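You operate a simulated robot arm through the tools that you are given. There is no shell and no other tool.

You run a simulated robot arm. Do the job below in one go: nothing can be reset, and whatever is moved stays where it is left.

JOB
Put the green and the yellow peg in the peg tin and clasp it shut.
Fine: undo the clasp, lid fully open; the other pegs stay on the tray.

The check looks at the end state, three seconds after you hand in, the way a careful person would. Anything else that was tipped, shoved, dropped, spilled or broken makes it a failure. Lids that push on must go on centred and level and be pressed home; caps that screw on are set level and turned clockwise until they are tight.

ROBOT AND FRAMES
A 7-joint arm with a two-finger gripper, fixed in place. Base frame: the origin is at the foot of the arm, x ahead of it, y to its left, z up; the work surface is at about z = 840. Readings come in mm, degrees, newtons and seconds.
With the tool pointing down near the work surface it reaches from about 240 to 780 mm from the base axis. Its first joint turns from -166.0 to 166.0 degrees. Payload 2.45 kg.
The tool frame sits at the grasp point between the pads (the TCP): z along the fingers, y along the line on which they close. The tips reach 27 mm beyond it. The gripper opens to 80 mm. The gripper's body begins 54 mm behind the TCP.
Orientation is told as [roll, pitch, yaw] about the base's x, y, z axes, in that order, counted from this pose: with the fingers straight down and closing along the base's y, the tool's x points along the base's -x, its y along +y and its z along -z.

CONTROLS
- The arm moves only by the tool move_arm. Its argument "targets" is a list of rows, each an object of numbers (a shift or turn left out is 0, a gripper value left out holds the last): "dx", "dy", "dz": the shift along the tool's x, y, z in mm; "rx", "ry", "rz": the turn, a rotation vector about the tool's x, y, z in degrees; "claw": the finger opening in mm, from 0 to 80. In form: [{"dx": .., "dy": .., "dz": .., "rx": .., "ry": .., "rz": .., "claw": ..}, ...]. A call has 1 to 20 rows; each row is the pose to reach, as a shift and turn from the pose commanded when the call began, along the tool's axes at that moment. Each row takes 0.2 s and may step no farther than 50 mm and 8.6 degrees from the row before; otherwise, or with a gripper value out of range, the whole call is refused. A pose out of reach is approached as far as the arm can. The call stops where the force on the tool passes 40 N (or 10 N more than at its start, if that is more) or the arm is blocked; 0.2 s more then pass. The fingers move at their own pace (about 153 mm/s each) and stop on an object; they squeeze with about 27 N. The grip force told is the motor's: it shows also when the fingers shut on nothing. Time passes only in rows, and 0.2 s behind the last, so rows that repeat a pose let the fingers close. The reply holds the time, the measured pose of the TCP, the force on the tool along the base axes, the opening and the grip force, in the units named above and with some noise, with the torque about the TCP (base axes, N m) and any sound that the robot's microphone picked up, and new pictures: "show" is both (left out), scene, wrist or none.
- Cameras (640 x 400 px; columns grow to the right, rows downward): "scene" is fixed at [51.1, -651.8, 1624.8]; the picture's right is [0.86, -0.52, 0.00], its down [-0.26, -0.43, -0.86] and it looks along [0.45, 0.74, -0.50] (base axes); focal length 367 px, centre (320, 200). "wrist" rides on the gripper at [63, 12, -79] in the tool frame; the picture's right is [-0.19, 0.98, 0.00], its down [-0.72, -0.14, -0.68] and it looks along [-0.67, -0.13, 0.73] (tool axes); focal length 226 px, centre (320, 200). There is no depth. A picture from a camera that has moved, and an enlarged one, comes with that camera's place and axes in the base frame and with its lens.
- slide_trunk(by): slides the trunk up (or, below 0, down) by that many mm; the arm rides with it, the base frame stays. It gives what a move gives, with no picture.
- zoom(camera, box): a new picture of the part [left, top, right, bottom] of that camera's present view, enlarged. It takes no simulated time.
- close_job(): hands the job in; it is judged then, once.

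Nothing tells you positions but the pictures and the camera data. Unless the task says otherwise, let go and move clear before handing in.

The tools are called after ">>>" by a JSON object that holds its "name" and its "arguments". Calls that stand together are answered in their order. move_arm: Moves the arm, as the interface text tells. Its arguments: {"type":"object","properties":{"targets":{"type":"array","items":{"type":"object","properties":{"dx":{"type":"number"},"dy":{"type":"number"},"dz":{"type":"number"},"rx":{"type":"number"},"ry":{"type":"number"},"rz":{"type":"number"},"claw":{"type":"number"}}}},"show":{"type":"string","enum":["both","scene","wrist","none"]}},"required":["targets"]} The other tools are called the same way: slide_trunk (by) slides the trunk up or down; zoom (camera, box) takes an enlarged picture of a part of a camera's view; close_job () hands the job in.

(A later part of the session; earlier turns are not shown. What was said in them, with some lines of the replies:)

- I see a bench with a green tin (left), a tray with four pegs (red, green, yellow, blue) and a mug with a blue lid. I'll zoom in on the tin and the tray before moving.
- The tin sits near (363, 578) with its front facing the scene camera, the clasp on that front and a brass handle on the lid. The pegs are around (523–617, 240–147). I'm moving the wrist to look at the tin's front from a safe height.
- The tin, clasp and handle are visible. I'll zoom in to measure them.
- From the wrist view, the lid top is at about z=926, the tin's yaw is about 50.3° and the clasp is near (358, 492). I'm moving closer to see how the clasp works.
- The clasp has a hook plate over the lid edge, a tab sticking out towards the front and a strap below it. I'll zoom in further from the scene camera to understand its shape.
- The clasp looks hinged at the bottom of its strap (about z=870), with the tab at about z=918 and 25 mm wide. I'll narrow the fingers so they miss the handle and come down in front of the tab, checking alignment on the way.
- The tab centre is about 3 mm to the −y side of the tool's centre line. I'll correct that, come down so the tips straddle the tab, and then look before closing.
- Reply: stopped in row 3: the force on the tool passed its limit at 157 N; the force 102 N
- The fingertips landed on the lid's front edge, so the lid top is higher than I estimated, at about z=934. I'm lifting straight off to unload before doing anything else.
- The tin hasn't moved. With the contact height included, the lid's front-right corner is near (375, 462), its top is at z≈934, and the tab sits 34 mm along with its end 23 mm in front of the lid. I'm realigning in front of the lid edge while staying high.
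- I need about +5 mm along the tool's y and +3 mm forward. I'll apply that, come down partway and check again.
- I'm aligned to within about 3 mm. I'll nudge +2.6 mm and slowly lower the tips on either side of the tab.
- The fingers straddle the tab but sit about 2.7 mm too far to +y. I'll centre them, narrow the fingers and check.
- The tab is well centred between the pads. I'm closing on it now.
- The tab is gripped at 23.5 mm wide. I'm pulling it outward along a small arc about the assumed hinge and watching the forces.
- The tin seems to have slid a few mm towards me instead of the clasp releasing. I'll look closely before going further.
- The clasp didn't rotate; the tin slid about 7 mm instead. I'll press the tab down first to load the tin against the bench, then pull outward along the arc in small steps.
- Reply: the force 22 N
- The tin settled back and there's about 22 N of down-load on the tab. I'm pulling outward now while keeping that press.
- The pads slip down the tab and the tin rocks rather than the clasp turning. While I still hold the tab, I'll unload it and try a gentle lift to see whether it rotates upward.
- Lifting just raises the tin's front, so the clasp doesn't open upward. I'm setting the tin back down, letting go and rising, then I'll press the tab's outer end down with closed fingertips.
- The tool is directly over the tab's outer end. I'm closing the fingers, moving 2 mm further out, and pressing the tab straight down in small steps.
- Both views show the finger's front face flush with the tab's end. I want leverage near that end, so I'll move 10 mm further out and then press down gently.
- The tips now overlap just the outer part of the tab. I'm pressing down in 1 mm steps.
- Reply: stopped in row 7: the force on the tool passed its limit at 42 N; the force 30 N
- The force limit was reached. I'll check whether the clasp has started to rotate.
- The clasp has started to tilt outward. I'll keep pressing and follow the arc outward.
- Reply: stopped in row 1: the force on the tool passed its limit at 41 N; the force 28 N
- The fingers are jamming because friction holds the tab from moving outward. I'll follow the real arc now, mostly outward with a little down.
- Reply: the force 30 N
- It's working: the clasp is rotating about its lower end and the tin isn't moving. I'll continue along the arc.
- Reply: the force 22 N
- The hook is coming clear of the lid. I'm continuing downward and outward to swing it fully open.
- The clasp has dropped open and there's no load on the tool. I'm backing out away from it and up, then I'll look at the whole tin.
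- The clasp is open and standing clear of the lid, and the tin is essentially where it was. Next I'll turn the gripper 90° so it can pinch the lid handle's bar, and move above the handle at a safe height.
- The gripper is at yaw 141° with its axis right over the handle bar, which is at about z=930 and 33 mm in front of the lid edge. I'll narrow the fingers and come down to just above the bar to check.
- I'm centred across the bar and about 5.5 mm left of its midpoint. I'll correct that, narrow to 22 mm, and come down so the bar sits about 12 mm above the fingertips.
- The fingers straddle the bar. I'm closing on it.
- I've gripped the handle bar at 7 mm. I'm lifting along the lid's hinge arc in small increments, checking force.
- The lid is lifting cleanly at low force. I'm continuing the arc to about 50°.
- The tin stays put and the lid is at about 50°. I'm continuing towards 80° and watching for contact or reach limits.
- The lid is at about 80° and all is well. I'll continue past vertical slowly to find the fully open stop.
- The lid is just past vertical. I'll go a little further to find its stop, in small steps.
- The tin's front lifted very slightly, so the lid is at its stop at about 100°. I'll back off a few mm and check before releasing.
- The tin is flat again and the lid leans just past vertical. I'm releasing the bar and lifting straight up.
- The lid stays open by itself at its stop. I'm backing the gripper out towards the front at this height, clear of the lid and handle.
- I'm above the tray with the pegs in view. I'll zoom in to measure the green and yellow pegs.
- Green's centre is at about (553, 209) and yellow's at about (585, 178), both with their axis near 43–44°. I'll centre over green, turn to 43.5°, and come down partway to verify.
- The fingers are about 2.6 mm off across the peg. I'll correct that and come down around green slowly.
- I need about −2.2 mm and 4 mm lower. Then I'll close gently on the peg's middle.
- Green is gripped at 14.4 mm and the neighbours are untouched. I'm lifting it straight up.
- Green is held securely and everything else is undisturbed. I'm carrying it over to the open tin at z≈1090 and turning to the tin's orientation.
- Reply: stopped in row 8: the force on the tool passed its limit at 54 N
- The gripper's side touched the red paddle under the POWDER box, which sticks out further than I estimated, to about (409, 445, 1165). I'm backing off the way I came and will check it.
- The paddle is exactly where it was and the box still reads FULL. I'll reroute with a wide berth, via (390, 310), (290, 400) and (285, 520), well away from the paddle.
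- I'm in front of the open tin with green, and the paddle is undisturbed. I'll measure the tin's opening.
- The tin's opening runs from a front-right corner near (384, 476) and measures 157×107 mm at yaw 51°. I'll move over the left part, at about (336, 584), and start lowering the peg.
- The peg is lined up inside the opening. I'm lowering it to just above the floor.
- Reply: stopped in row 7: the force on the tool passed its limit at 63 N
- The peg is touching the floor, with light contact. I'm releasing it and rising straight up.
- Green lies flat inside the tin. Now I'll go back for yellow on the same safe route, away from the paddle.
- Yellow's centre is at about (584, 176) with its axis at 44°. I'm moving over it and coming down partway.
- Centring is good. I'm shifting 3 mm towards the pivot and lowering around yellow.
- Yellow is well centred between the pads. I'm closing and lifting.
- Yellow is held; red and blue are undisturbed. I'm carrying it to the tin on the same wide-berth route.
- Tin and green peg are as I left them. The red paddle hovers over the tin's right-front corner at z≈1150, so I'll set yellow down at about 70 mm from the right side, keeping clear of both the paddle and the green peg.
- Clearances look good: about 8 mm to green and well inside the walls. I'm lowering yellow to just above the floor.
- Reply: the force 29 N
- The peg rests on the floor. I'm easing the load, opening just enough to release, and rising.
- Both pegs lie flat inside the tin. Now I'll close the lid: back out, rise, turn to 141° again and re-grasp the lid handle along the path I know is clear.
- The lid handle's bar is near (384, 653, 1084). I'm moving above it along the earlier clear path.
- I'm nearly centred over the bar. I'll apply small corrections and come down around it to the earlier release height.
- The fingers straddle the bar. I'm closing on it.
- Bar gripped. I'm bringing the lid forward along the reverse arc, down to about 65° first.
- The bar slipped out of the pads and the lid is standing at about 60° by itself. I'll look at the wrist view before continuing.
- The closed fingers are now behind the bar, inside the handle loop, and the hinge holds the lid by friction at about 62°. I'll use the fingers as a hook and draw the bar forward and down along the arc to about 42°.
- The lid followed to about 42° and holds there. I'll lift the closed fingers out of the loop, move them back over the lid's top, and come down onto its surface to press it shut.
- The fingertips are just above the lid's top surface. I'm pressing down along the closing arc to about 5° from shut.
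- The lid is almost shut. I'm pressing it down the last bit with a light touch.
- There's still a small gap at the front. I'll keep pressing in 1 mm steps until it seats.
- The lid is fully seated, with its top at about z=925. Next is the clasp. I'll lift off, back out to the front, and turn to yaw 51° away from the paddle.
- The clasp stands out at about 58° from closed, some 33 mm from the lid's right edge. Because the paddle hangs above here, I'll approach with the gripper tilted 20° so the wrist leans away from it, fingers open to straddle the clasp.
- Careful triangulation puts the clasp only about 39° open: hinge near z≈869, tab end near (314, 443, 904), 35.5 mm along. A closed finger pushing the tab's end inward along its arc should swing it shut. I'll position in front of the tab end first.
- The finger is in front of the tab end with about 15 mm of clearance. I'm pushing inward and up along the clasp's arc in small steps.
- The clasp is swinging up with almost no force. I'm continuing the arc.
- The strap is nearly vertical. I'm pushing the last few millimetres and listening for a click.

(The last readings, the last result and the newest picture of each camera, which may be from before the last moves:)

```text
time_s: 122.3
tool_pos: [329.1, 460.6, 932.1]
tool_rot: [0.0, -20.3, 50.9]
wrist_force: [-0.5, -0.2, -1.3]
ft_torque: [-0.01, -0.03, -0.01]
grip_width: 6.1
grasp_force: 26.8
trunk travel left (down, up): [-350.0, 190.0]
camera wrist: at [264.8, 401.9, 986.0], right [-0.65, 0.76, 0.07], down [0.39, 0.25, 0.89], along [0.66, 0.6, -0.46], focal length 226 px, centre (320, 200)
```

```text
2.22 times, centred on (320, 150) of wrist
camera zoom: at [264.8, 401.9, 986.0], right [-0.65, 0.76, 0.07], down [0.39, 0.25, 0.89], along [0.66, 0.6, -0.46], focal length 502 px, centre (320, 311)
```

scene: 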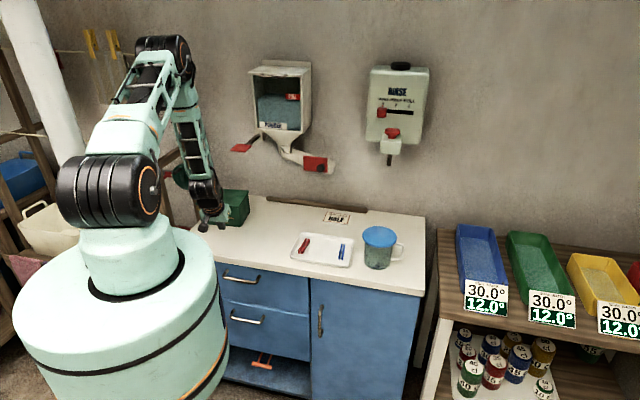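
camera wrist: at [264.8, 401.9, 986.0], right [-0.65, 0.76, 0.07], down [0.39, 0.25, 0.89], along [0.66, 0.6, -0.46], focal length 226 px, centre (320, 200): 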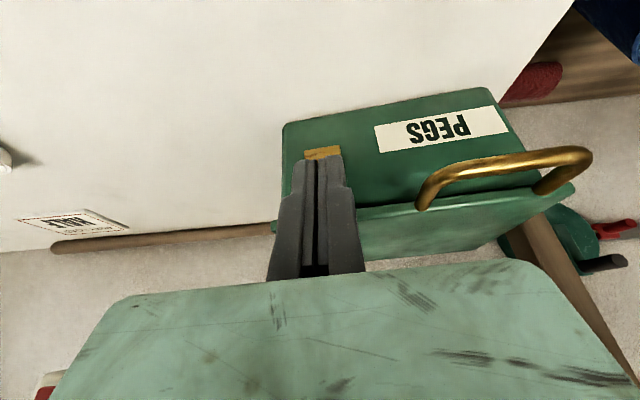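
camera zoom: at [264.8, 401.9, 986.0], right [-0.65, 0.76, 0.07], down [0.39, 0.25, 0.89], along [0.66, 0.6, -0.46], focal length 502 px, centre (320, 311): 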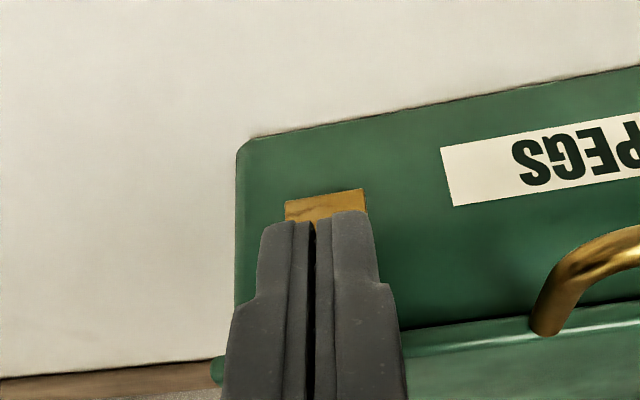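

The strap looks upright against the tin. I'm backing the finger away to inspect the clasp.

>>> {"name": "move_arm", "arguments": {"targets": [{"dx": 6, "dz": 1, "claw": 0}, {"dx": 15, "dz": 2, "claw": 0}, {"dx": 28, "dz": -5, "claw": 0}, {"dx": 42, "dz": -20, "claw": 20}, {"dx": 50, "dz": -45, "claw": 30}, {"dx": 50, "dz": -70, "claw": 30}, {"dx": 50, "dz": -70, "claw": 30}], "show": "both"}}

>>> {"name": "zoom", "arguments": {"camera": "scene", "box": [200, 180, 260, 230]}}

>>> {"name": "zoom", "arguments": {"camera": "wrist", "box": [240, 60, 440, 220]}}

```text
time_s: 123.9
tool_pos: [283.0, 405.3, 980.0]
tool_rot: [0.0, -20.4, 51.0]
wrist_force: [-0.5, 0.2, -0.2]
ft_torque: [0.01, -0.01, -0.06]
grip_width: 29.9
grasp_force: 0.0
trunk travel left (down, up): [-350.0, 190.0]
camera wrist: at [219.7, 346.4, 1033.5], right [-0.65, 0.76, 0.07], down [0.39, 0.25, 0.89], along [0.66, 0.6, -0.45], focal length 226 px, centre (320, 200)
```

scene: 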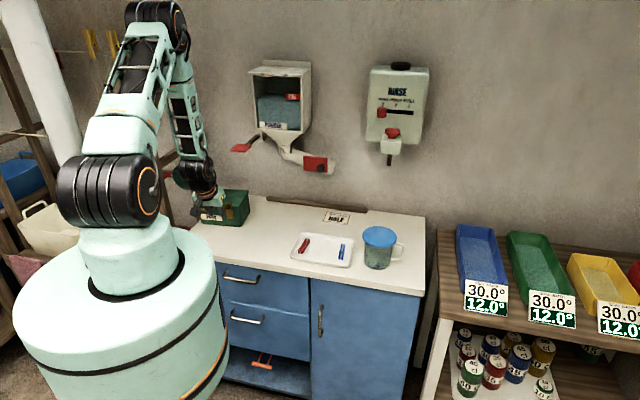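
wrist: 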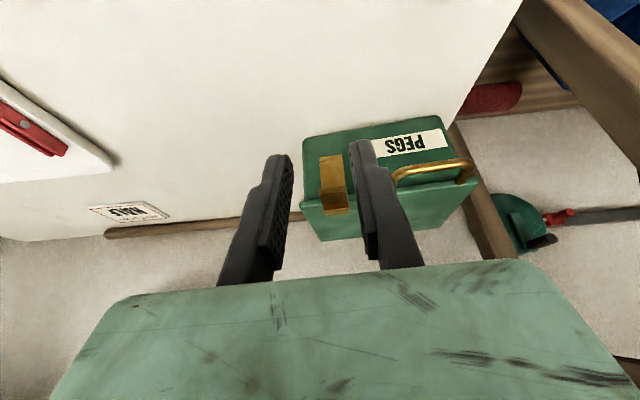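

```text
8.00 times, centred on (230, 205) of scene
camera zoom: at [51.1, -651.8, 1624.8], right [0.86, -0.52, 0.0], down [-0.26, -0.43, -0.86], along [0.45, 0.74, -0.5], focal length 2938 px, centre (1040, 160)
```

zoom: 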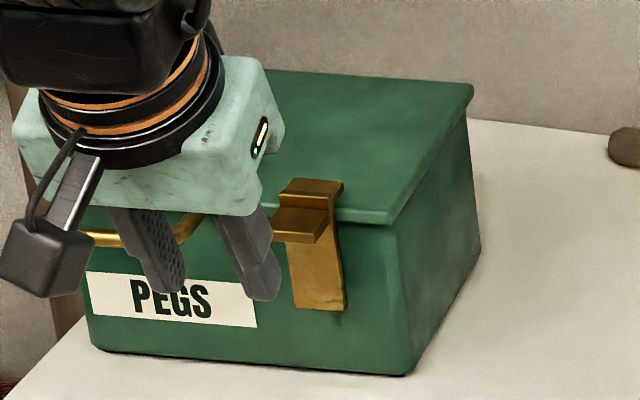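

```text
2.50 times, centred on (340, 140) of wrist
camera zoom: at [219.7, 346.4, 1033.5], right [-0.65, 0.76, 0.07], down [0.39, 0.25, 0.89], along [0.66, 0.6, -0.45], focal length 565 px, centre (270, 350)
```

zoom: 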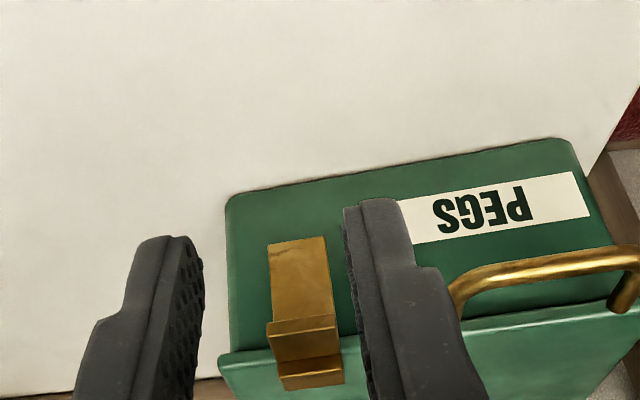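

The hook is over the lid. I'll move the gripper clear so I can compare the clasp with its original closed state.

>>> {"name": "move_arm", "arguments": {"targets": [{"dx": 15, "dz": -25, "ry": 5, "claw": 30}, {"dx": 25, "dz": -55, "ry": 10, "claw": 30}, {"dx": 35, "dz": -90, "ry": 15, "claw": 30}, {"dx": 45, "dz": -120, "ry": 20.4, "claw": 30}, {"dx": 45, "dz": -120, "ry": 20.4, "claw": 30}], "show": "both"}}

>>> {"name": "zoom", "arguments": {"camera": "scene", "box": [215, 192, 250, 226]}}

>>> {"name": "zoom", "arguments": {"camera": "scene", "box": [180, 170, 280, 240]}}

>>> {"name": "zoom", "arguments": {"camera": "wrist", "box": [240, 80, 440, 240]}}

```text
time_s: 125.1
tool_pos: [232.8, 340.1, 1080.3]
tool_rot: [0.0, 0.2, 51.0]
wrist_force: [0.9, 0.6, -0.4]
ft_torque: [-0.01, -0.01, -0.02]
grip_width: 30.2
grasp_force: 0.0
trunk travel left (down, up): [-350.0, 190.0]
camera wrist: at [182.9, 298.9, 1160.9], right [-0.64, 0.77, 0.0], down [0.56, 0.47, 0.68], along [0.52, 0.43, -0.73], focal length 226 px, centre (320, 200)
```

scene: 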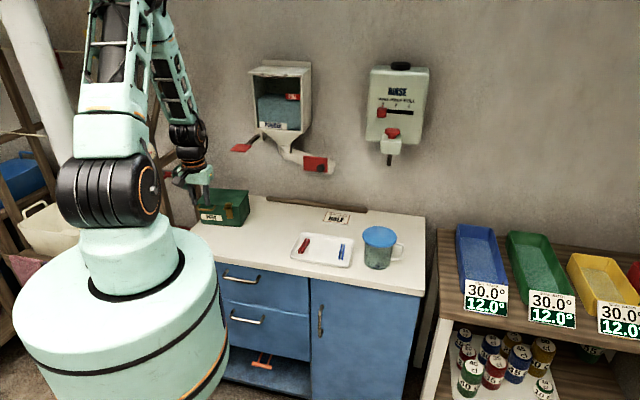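
wrist: 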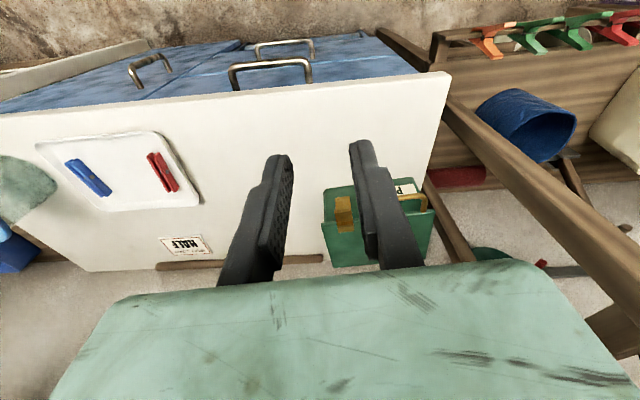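

```text
11.76 times, centred on (232, 209) of scene
camera zoom: at [51.1, -651.8, 1624.8], right [0.86, -0.52, 0.0], down [-0.26, -0.43, -0.86], along [0.45, 0.74, -0.5], focal length 4320 px, centre (1349, 94)
```

zoom: 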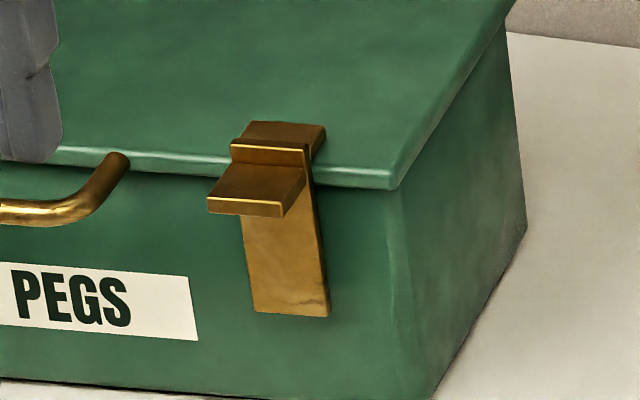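

```text
5.71 times, centred on (230, 205) of scene
camera zoom: at [51.1, -651.8, 1624.8], right [0.86, -0.52, 0.0], down [-0.26, -0.43, -0.86], along [0.45, 0.74, -0.5], focal length 2098 px, centre (834, 171)
```

zoom: 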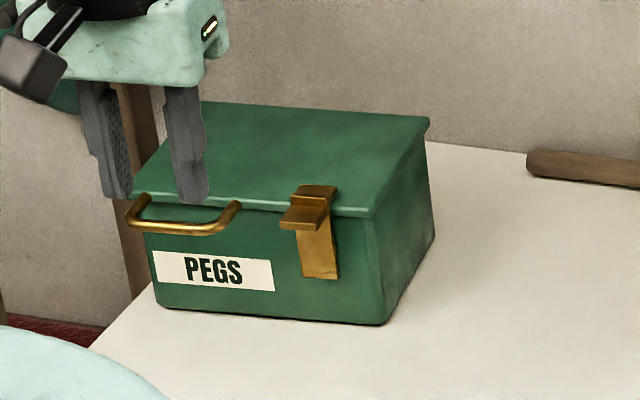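

```text
2.50 times, centred on (340, 160) of wrist
camera zoom: at [182.9, 298.9, 1160.9], right [-0.64, 0.77, 0.0], down [0.56, 0.47, 0.68], along [0.52, 0.43, -0.73], focal length 565 px, centre (270, 300)
```

zoom: 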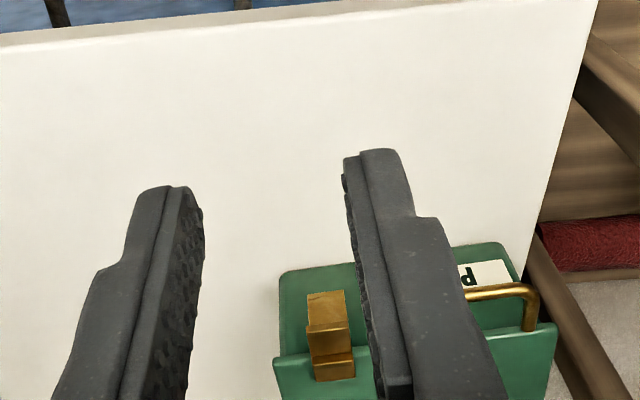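

The clasp now has exactly the same shape and position relative to the tin as in the original closed view. To be sure it's seated, I'll go back with the tilted finger and press the tab firmly inward.

>>> {"name": "move_arm", "arguments": {"targets": [{"dx": -30, "dz": 25, "ry": -5, "claw": 20}, {"dx": -60, "dz": 50, "ry": -10, "claw": 0}, {"dx": -90, "dz": 80, "ry": -15, "claw": 0}, {"dx": -110, "dz": 110, "ry": -20.4, "claw": 0}, {"dx": -122, "dz": 130, "ry": -20.4, "claw": 0}, {"dx": -134.2, "dy": 1, "dz": 148.3, "ry": -20.4, "claw": 0}, {"dx": -134.2, "dy": 1, "dz": 148.3, "ry": -20.4, "claw": 0}, {"dx": -134.2, "dy": 1, "dz": 148.3, "ry": -20.4, "claw": 0}], "show": "wrist"}}

>>> {"name": "zoom", "arguments": {"camera": "wrist", "box": [220, 60, 420, 240]}}

>>> {"name": "zoom", "arguments": {"camera": "scene", "box": [200, 180, 260, 230]}}

```text
time_s: 126.9
tool_pos: [316.1, 446.9, 928.7]
tool_rot: [0.1, -20.3, 51.1]
wrist_force: [-0.7, -0.1, 0.4]
ft_torque: [0.0, -0.02, -0.01]
grip_width: 0.1
grasp_force: 26.7
trunk travel left (down, up): [-350.0, 190.0]
camera wrist: at [251.4, 386.4, 981.7], right [-0.65, 0.76, 0.07], down [0.38, 0.25, 0.89], along [0.66, 0.6, -0.45], focal length 226 px, centre (320, 200)
```

wrist: 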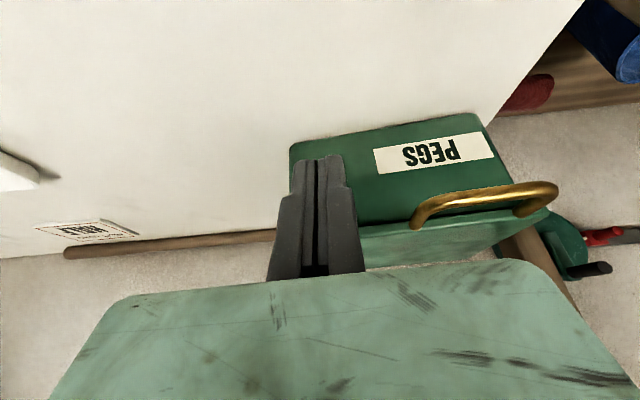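

```text
2.22 times, centred on (320, 150) of wrist
camera zoom: at [251.4, 386.4, 981.7], right [-0.65, 0.76, 0.07], down [0.38, 0.25, 0.89], along [0.66, 0.6, -0.45], focal length 502 px, centre (320, 311)
```

zoom: 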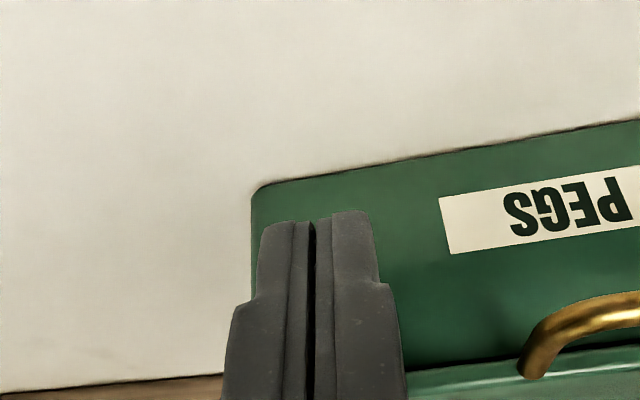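

```text
8.00 times, centred on (230, 205) of scene
camera zoom: at [51.1, -651.8, 1624.8], right [0.86, -0.52, 0.0], down [-0.26, -0.43, -0.86], along [0.45, 0.74, -0.5], focal length 2938 px, centre (1040, 160)
```

zoom: 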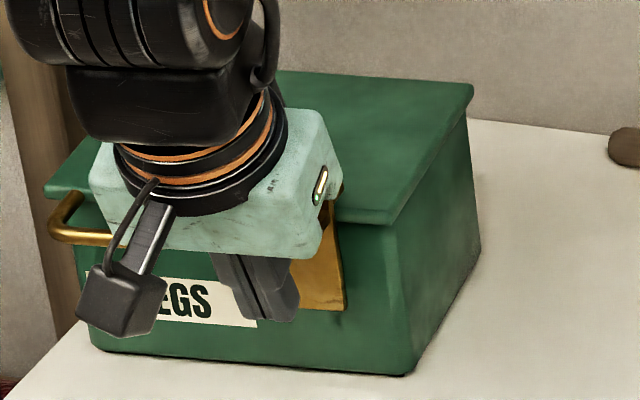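

I'm pressing the tab inward in 1 mm steps.

>>> {"name": "move_arm", "arguments": {"targets": [{"dx": -4, "dz": 0.6, "claw": 0}, {"dx": -8.1, "dz": 1.2, "claw": 0}, {"dx": -12.2, "dz": 1.8, "claw": 0}, {"dx": -16.2, "dz": 2.4, "claw": 0}, {"dx": -18.1, "dz": 3.1, "claw": 0}, {"dx": -19, "dz": 3.4, "claw": 0}, {"dx": -19.9, "dz": 3.8, "claw": 0}, {"dx": -20.9, "dz": 4.1, "claw": 0}, {"dx": -21.8, "dz": 4.5, "claw": 0}, {"dx": -21.8, "dz": 4.5, "claw": 0}], "show": "wrist"}}

>>> {"name": "zoom", "arguments": {"camera": "scene", "box": [200, 180, 260, 230]}}

>>> {"name": "zoom", "arguments": {"camera": "wrist", "box": [220, 60, 420, 240]}}

```text
time_s: 129.1
tool_pos: [328.3, 462.8, 932.4]
tool_rot: [0.0, -20.2, 51.0]
wrist_force: [-0.8, -3.3, 0.7]
ft_torque: [0.06, 0.04, 0.0]
grip_width: 5.8
grasp_force: 26.9
trunk travel left (down, up): [-350.0, 190.0]
camera wrist: at [264.1, 403.2, 985.3], right [-0.65, 0.76, 0.07], down [0.39, 0.25, 0.89], along [0.66, 0.6, -0.46], focal length 226 px, centre (320, 200)
```

wrist: 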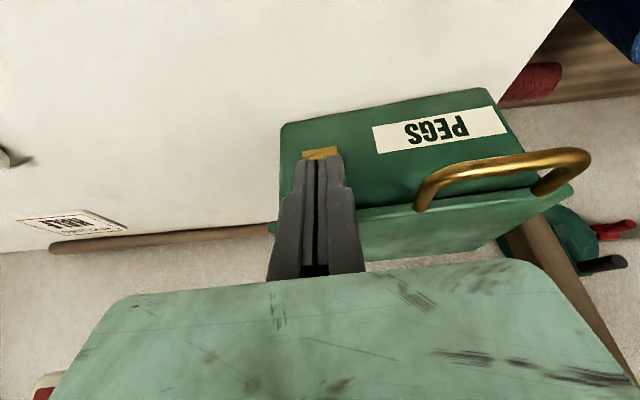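

```text
8.00 times, centred on (230, 205) of scene
camera zoom: at [51.1, -651.8, 1624.8], right [0.86, -0.52, 0.0], down [-0.26, -0.43, -0.86], along [0.45, 0.74, -0.5], focal length 2938 px, centre (1040, 160)
```

zoom: 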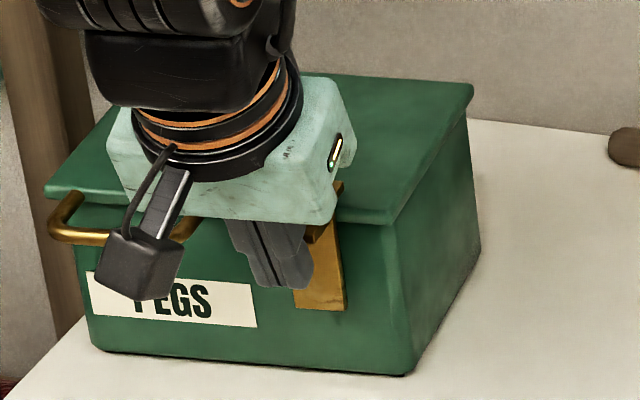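

```text
2.22 times, centred on (320, 150) of wrist
camera zoom: at [264.1, 403.2, 985.3], right [-0.65, 0.76, 0.07], down [0.39, 0.25, 0.89], along [0.66, 0.6, -0.46], focal length 502 px, centre (320, 311)
```

zoom: 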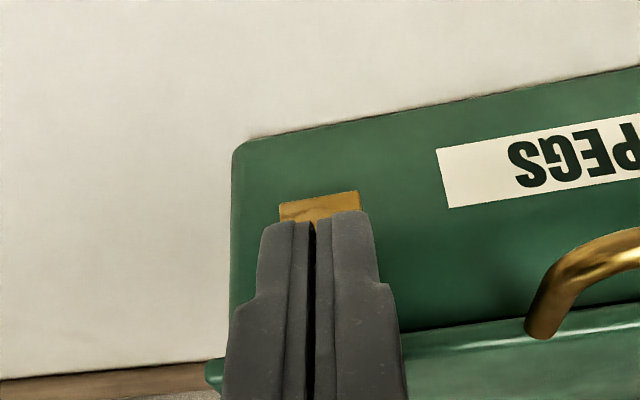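

Contact is starting, at about 3 N. I'll push slightly further to load it firmly.

>>> {"name": "move_arm", "arguments": {"targets": [{"dx": -0.9, "dz": 0.3, "claw": 0}, {"dx": -1.9, "dz": 0.7, "claw": 0}, {"dx": -2.8, "dz": 1.0, "claw": 0}, {"dx": -2.8, "dz": 1.0, "claw": 0}], "show": "none"}}

>>> {"name": "zoom", "arguments": {"camera": "scene", "box": [200, 180, 260, 230]}}

```text
time_s: 130.1
tool_pos: [332.1, 464.8, 932.2]
tool_rot: [0.1, -20.3, 51.0]
wrist_force: [-1.6, -4.5, -1.7]
ft_torque: [0.01, 0.0, 0.03]
grip_width: 5.9
grasp_force: 26.7
trunk travel left (down, up): [-350.0, 190.0]
```

```text
8.00 times, centred on (230, 205) of scene
camera zoom: at [51.1, -651.8, 1624.8], right [0.86, -0.52, 0.0], down [-0.26, -0.43, -0.86], along [0.45, 0.74, -0.5], focal length 2938 px, centre (1040, 160)
```

zoom: 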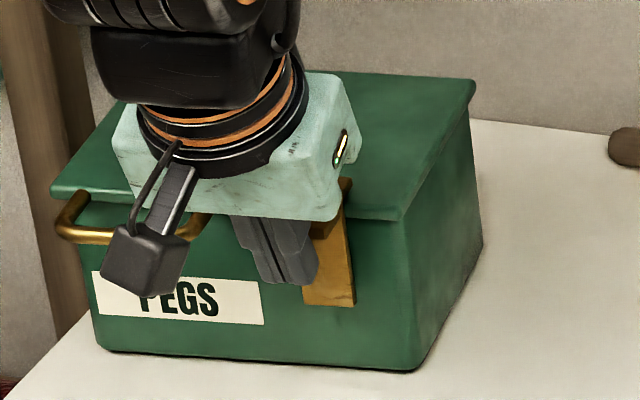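

The tin starts to slide at about 5 N, so I won't push horizontally any more. Instead I'll lift over and press straight down on the hook plate, which can't slide the tin.

>>> {"name": "move_arm", "arguments": {"targets": [{"dx": 10.2, "dz": -7, "claw": 0}, {"dx": 18.2, "dz": -22.8, "claw": 0}, {"dx": 7.7, "dz": -50.9, "claw": 0}, {"dx": -18.4, "dz": -49.5, "claw": 0}, {"dx": -37.2, "dz": -42.5, "claw": 0}, {"dx": -55, "dz": -35.9, "claw": 0}, {"dx": -55, "dz": -35.9, "claw": 0}, {"dx": -55, "dz": -35.9, "claw": 0}], "show": "both"}}

>>> {"name": "zoom", "arguments": {"camera": "wrist", "box": [220, 60, 420, 240]}}

>>> {"name": "zoom", "arguments": {"camera": "scene", "box": [200, 180, 260, 230]}}

```text
time_s: 131.9
tool_pos: [357.0, 497.9, 984.9]
tool_rot: [0.1, -20.3, 51.1]
wrist_force: [0.5, 0.0, -1.1]
ft_torque: [-0.01, -0.02, 0.04]
grip_width: 0.2
grasp_force: 26.7
trunk travel left (down, up): [-350.0, 190.0]
camera wrist: at [292.1, 438.3, 1037.6], right [-0.65, 0.76, 0.07], down [0.38, 0.25, 0.89], along [0.66, 0.6, -0.45], focal length 226 px, centre (320, 200)
```

scene: 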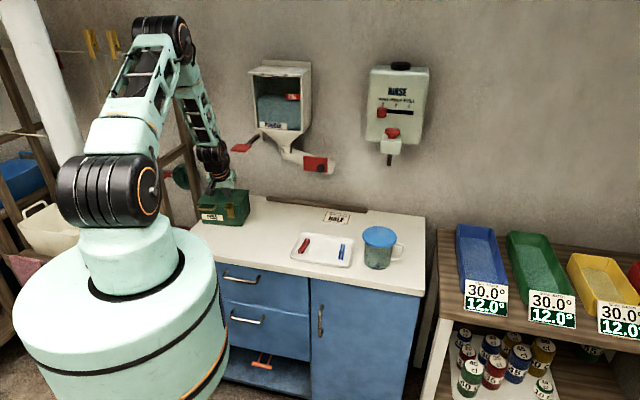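
wrist: 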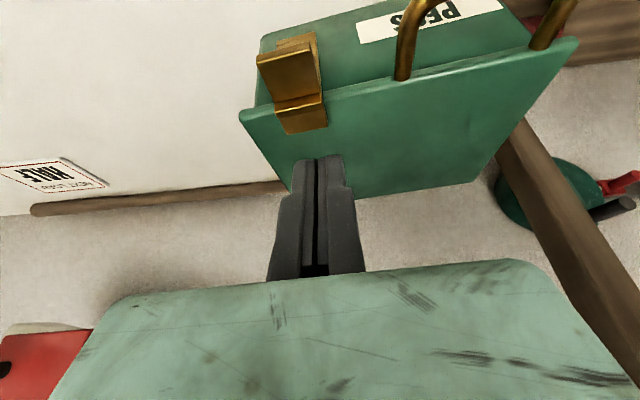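

```text
2.22 times, centred on (320, 150) of wrist
camera zoom: at [292.1, 438.3, 1037.6], right [-0.65, 0.76, 0.07], down [0.38, 0.25, 0.89], along [0.66, 0.6, -0.45], focal length 502 px, centre (320, 311)
```

zoom: 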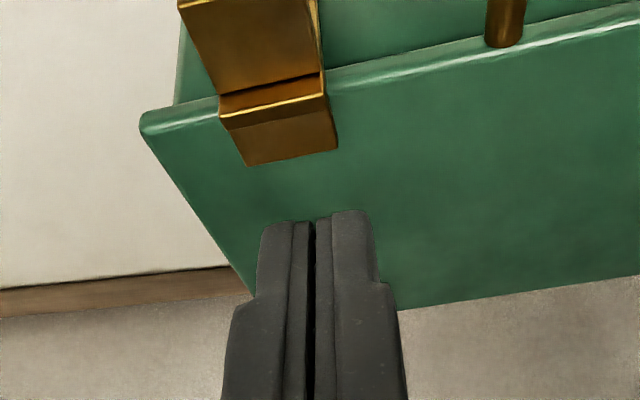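

```text
8.00 times, centred on (230, 205) of scene
camera zoom: at [51.1, -651.8, 1624.8], right [0.86, -0.52, 0.0], down [-0.26, -0.43, -0.86], along [0.45, 0.74, -0.5], focal length 2938 px, centre (1040, 160)
```

zoom: 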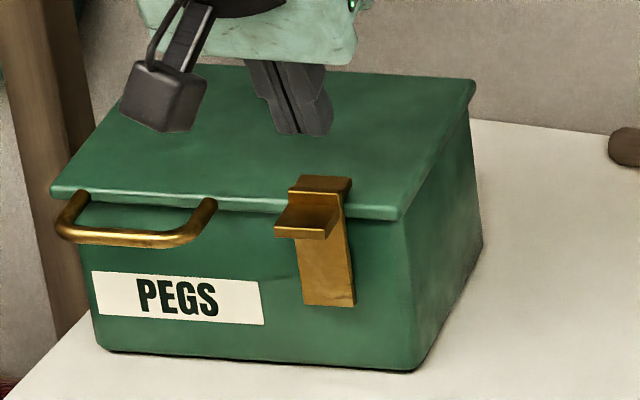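

The hook plate lies flat on the lid. I'll give it a gentle straight-down press with the fingertip to confirm it's seated.

>>> {"name": "move_arm", "arguments": {"targets": [{"dx": -3.7, "dy": -4, "dz": 1.4, "claw": 0}, {"dx": -0.2, "dy": -4, "dz": 10.8, "claw": 0}, {"dx": 3.3, "dy": -4, "dz": 20.1, "claw": 0}, {"dx": 5.4, "dy": -4, "dz": 25.8, "claw": 0}, {"dx": 6.1, "dy": -4, "dz": 27.6, "claw": 0}, {"dx": 6.8, "dy": -4, "dz": 29.5, "claw": 0}, {"dx": 7.1, "dy": -4, "dz": 30.4, "claw": 0}, {"dx": 7.5, "dy": -4, "dz": 31.4, "claw": 0}, {"dx": 7.5, "dy": -4, "dz": 31.4, "claw": 0}], "show": "wrist"}}

>>> {"name": "zoom", "arguments": {"camera": "scene", "box": [200, 180, 260, 230]}}

>>> {"name": "zoom", "arguments": {"camera": "wrist", "box": [220, 60, 420, 240]}}

```text
time_s: 133.2
tool_pos: [363.9, 499.8, 963.8]
tool_rot: [0.1, -21.1, 51.0]
wrist_force: [-2.6, -4.4, 20.3]
ft_torque: [-0.1, 0.08, 0.02]
grip_width: 6.2
grasp_force: 26.8
trunk travel left (down, up): [-350.0, 190.0]
stopped in row 6: the force on the tool passed its limit at 44 N (the readings are from after the stop); the commanded pose is now the measured one
camera wrist: at [299.2, 440.1, 1014.5], right [-0.65, 0.76, 0.07], down [0.38, 0.24, 0.89], along [0.66, 0.61, -0.44], focal length 226 px, centre (320, 200)
```

wrist: 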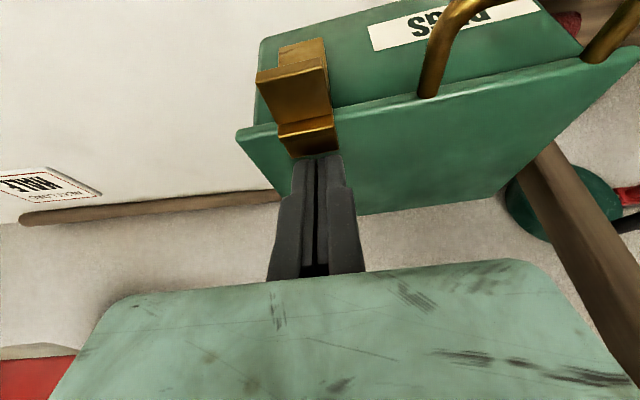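

```text
8.00 times, centred on (230, 205) of scene
camera zoom: at [51.1, -651.8, 1624.8], right [0.86, -0.52, 0.0], down [-0.26, -0.43, -0.86], along [0.45, 0.74, -0.5], focal length 2938 px, centre (1040, 160)
```

zoom: 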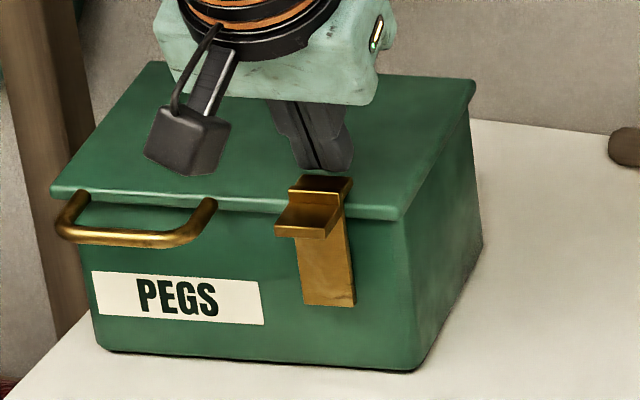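

```text
2.22 times, centred on (320, 150) of wrist
camera zoom: at [299.2, 440.1, 1014.5], right [-0.65, 0.76, 0.07], down [0.38, 0.24, 0.89], along [0.66, 0.61, -0.44], focal length 502 px, centre (320, 311)
```

zoom: 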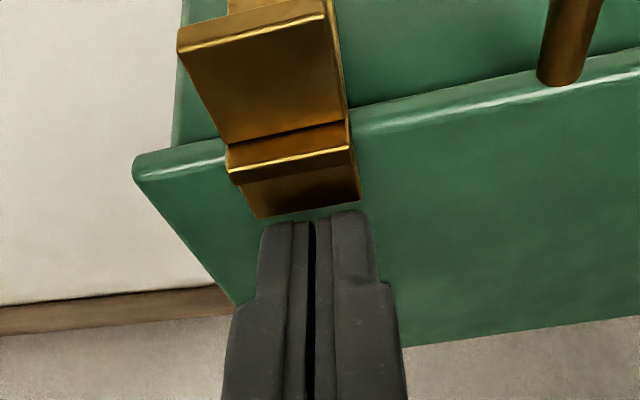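

The press loads firmly at 20 N with no movement of the clasp, so it's seated. I'm retreating up and away, then I'll straighten the tool at a safe spot.

>>> {"name": "move_arm", "arguments": {"targets": [{"dz": -5, "claw": 0}, {"dz": -20, "claw": 0}, {"dx": 5, "dz": -50, "claw": 0}, {"dx": 25, "dz": -80, "claw": 10}, {"dx": 55, "dz": -105, "ry": 5, "claw": 30}, {"dx": 90, "dz": -125, "ry": 11, "claw": 30}, {"dx": 120, "dz": -140, "ry": 17, "claw": 30}, {"dx": 140, "dz": -150, "ry": 21, "claw": 30}, {"dx": 140, "dz": -150, "ry": 21, "claw": 30}], "show": "both"}}

>>> {"name": "zoom", "arguments": {"camera": "scene", "box": [215, 192, 250, 226]}}

>>> {"name": "zoom", "arguments": {"camera": "scene", "box": [180, 170, 280, 240]}}

>>> {"name": "zoom", "arguments": {"camera": "scene", "box": [270, 200, 430, 300]}}

```text
time_s: 135.2
tool_pos: [248.9, 356.6, 1049.5]
tool_rot: [0.0, 0.2, 51.0]
wrist_force: [0.9, 0.6, 0.5]
ft_torque: [0.0, 0.0, -0.01]
grip_width: 30.1
grasp_force: 0.0
trunk travel left (down, up): [-350.0, 190.0]
camera wrist: at [199.4, 315.7, 1129.8], right [-0.64, 0.77, 0.0], down [0.56, 0.47, 0.68], along [0.52, 0.43, -0.73], focal length 226 px, centre (320, 200)
```

scene: 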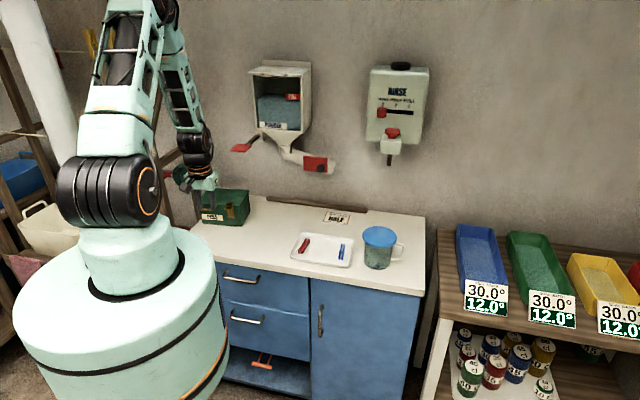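
wrist: 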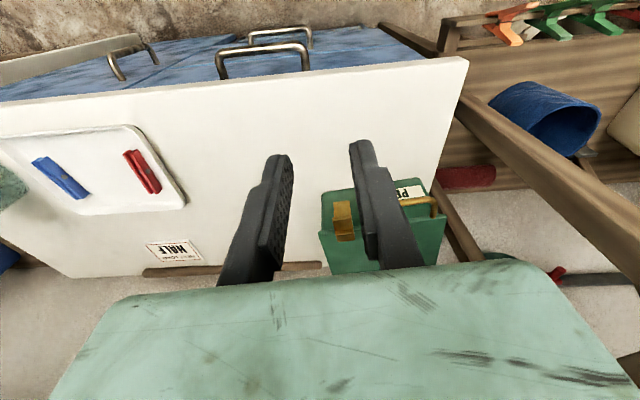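

```text
11.76 times, centred on (232, 209) of scene
camera zoom: at [51.1, -651.8, 1624.8], right [0.86, -0.52, 0.0], down [-0.26, -0.43, -0.86], along [0.45, 0.74, -0.5], focal length 4320 px, centre (1349, 94)
```

zoom: 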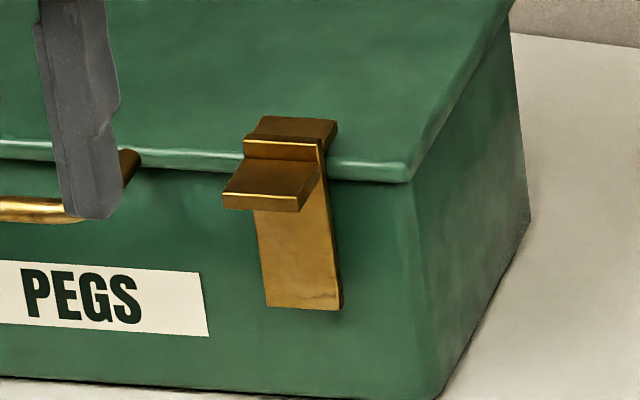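

```text
5.71 times, centred on (230, 205) of scene
camera zoom: at [51.1, -651.8, 1624.8], right [0.86, -0.52, 0.0], down [-0.26, -0.43, -0.86], along [0.45, 0.74, -0.5], focal length 2098 px, centre (834, 171)
```

zoom: 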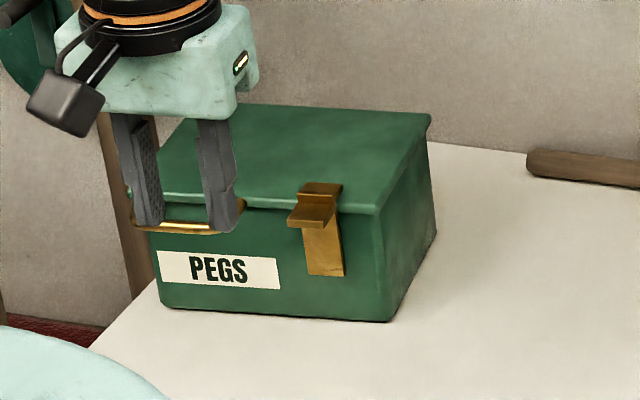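

```text
4.00 times, centred on (350, 250) of scene
camera zoom: at [51.1, -651.8, 1624.8], right [0.86, -0.52, 0.0], down [-0.26, -0.43, -0.86], along [0.45, 0.74, -0.5], focal length 1469 px, centre (200, 0)
```

zoom: 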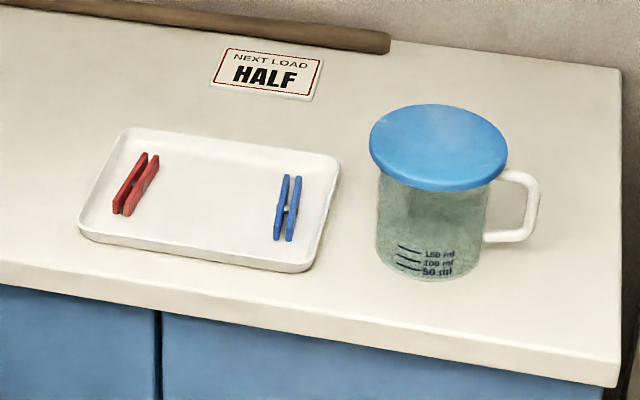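

The clasp geometry matches the original closed state and the lid is down. Red and blue are still on the tray. I'll do a last check of the powder box and the area where I touched the paddle.

>>> {"name": "zoom", "arguments": {"camera": "scene", "box": [200, 50, 360, 190]}}

>>> {"name": "zoom", "arguments": {"camera": "wrist", "box": [240, 100, 460, 280]}}

```text
2.86 times, centred on (280, 120) of scene
camera zoom: at [51.1, -651.8, 1624.8], right [0.86, -0.52, 0.0], down [-0.26, -0.43, -0.86], along [0.45, 0.74, -0.5], focal length 1049 px, centre (434, 429)
```

zoom: 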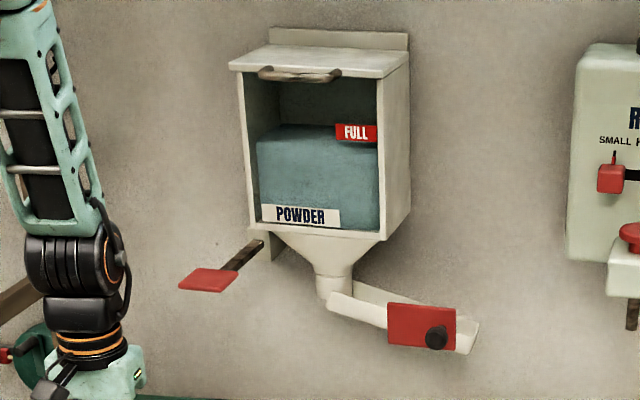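

```text
2.22 times, centred on (350, 190) of wrist
camera zoom: at [199.4, 315.7, 1129.8], right [-0.64, 0.77, 0.0], down [0.56, 0.47, 0.68], along [0.52, 0.43, -0.73], focal length 502 px, centre (253, 222)
```

zoom: 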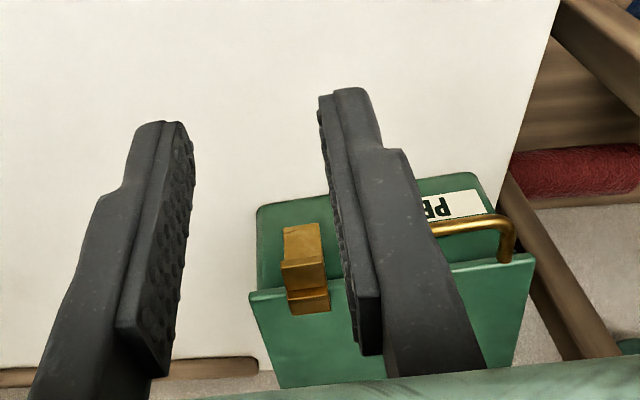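

The green and yellow pegs are in the tin, the lid is down and the clasp is hooked over it. Red and blue are still on the tray, the powder box and paddle are unchanged, and the gripper is clear. I'm handing in.

>>> {"name": "close_job", "arguments": {}}

```text
The job is handed in.
```

The green and yellow pegs are in the peg tin, the lid is shut and the clasp is closed over it. The job is handed in; I don't have the check's result.

- **Clasp:** in the final pictures it has the same position and shape on the tin as when it was closed at the start. A 20 N press on the hook didn't move it, but no click was reported when it closed.
- **Tray:** the red and blue pegs stayed where they were.
- **Tin moved:** it sits roughly 12–15 mm further back than it started, because it slid while I worked the clasp and lid.
- **Lid hit:** early on, the open fingers came down on the closed lid harder than intended (157 N). The pictures show no damage or shift.
- **Paddle touched:** while carrying the green peg, the gripper bumped the red paddle under the powder box (54 N). It went back to exactly where it was, the box still reads FULL, and I saw no powder spilled.
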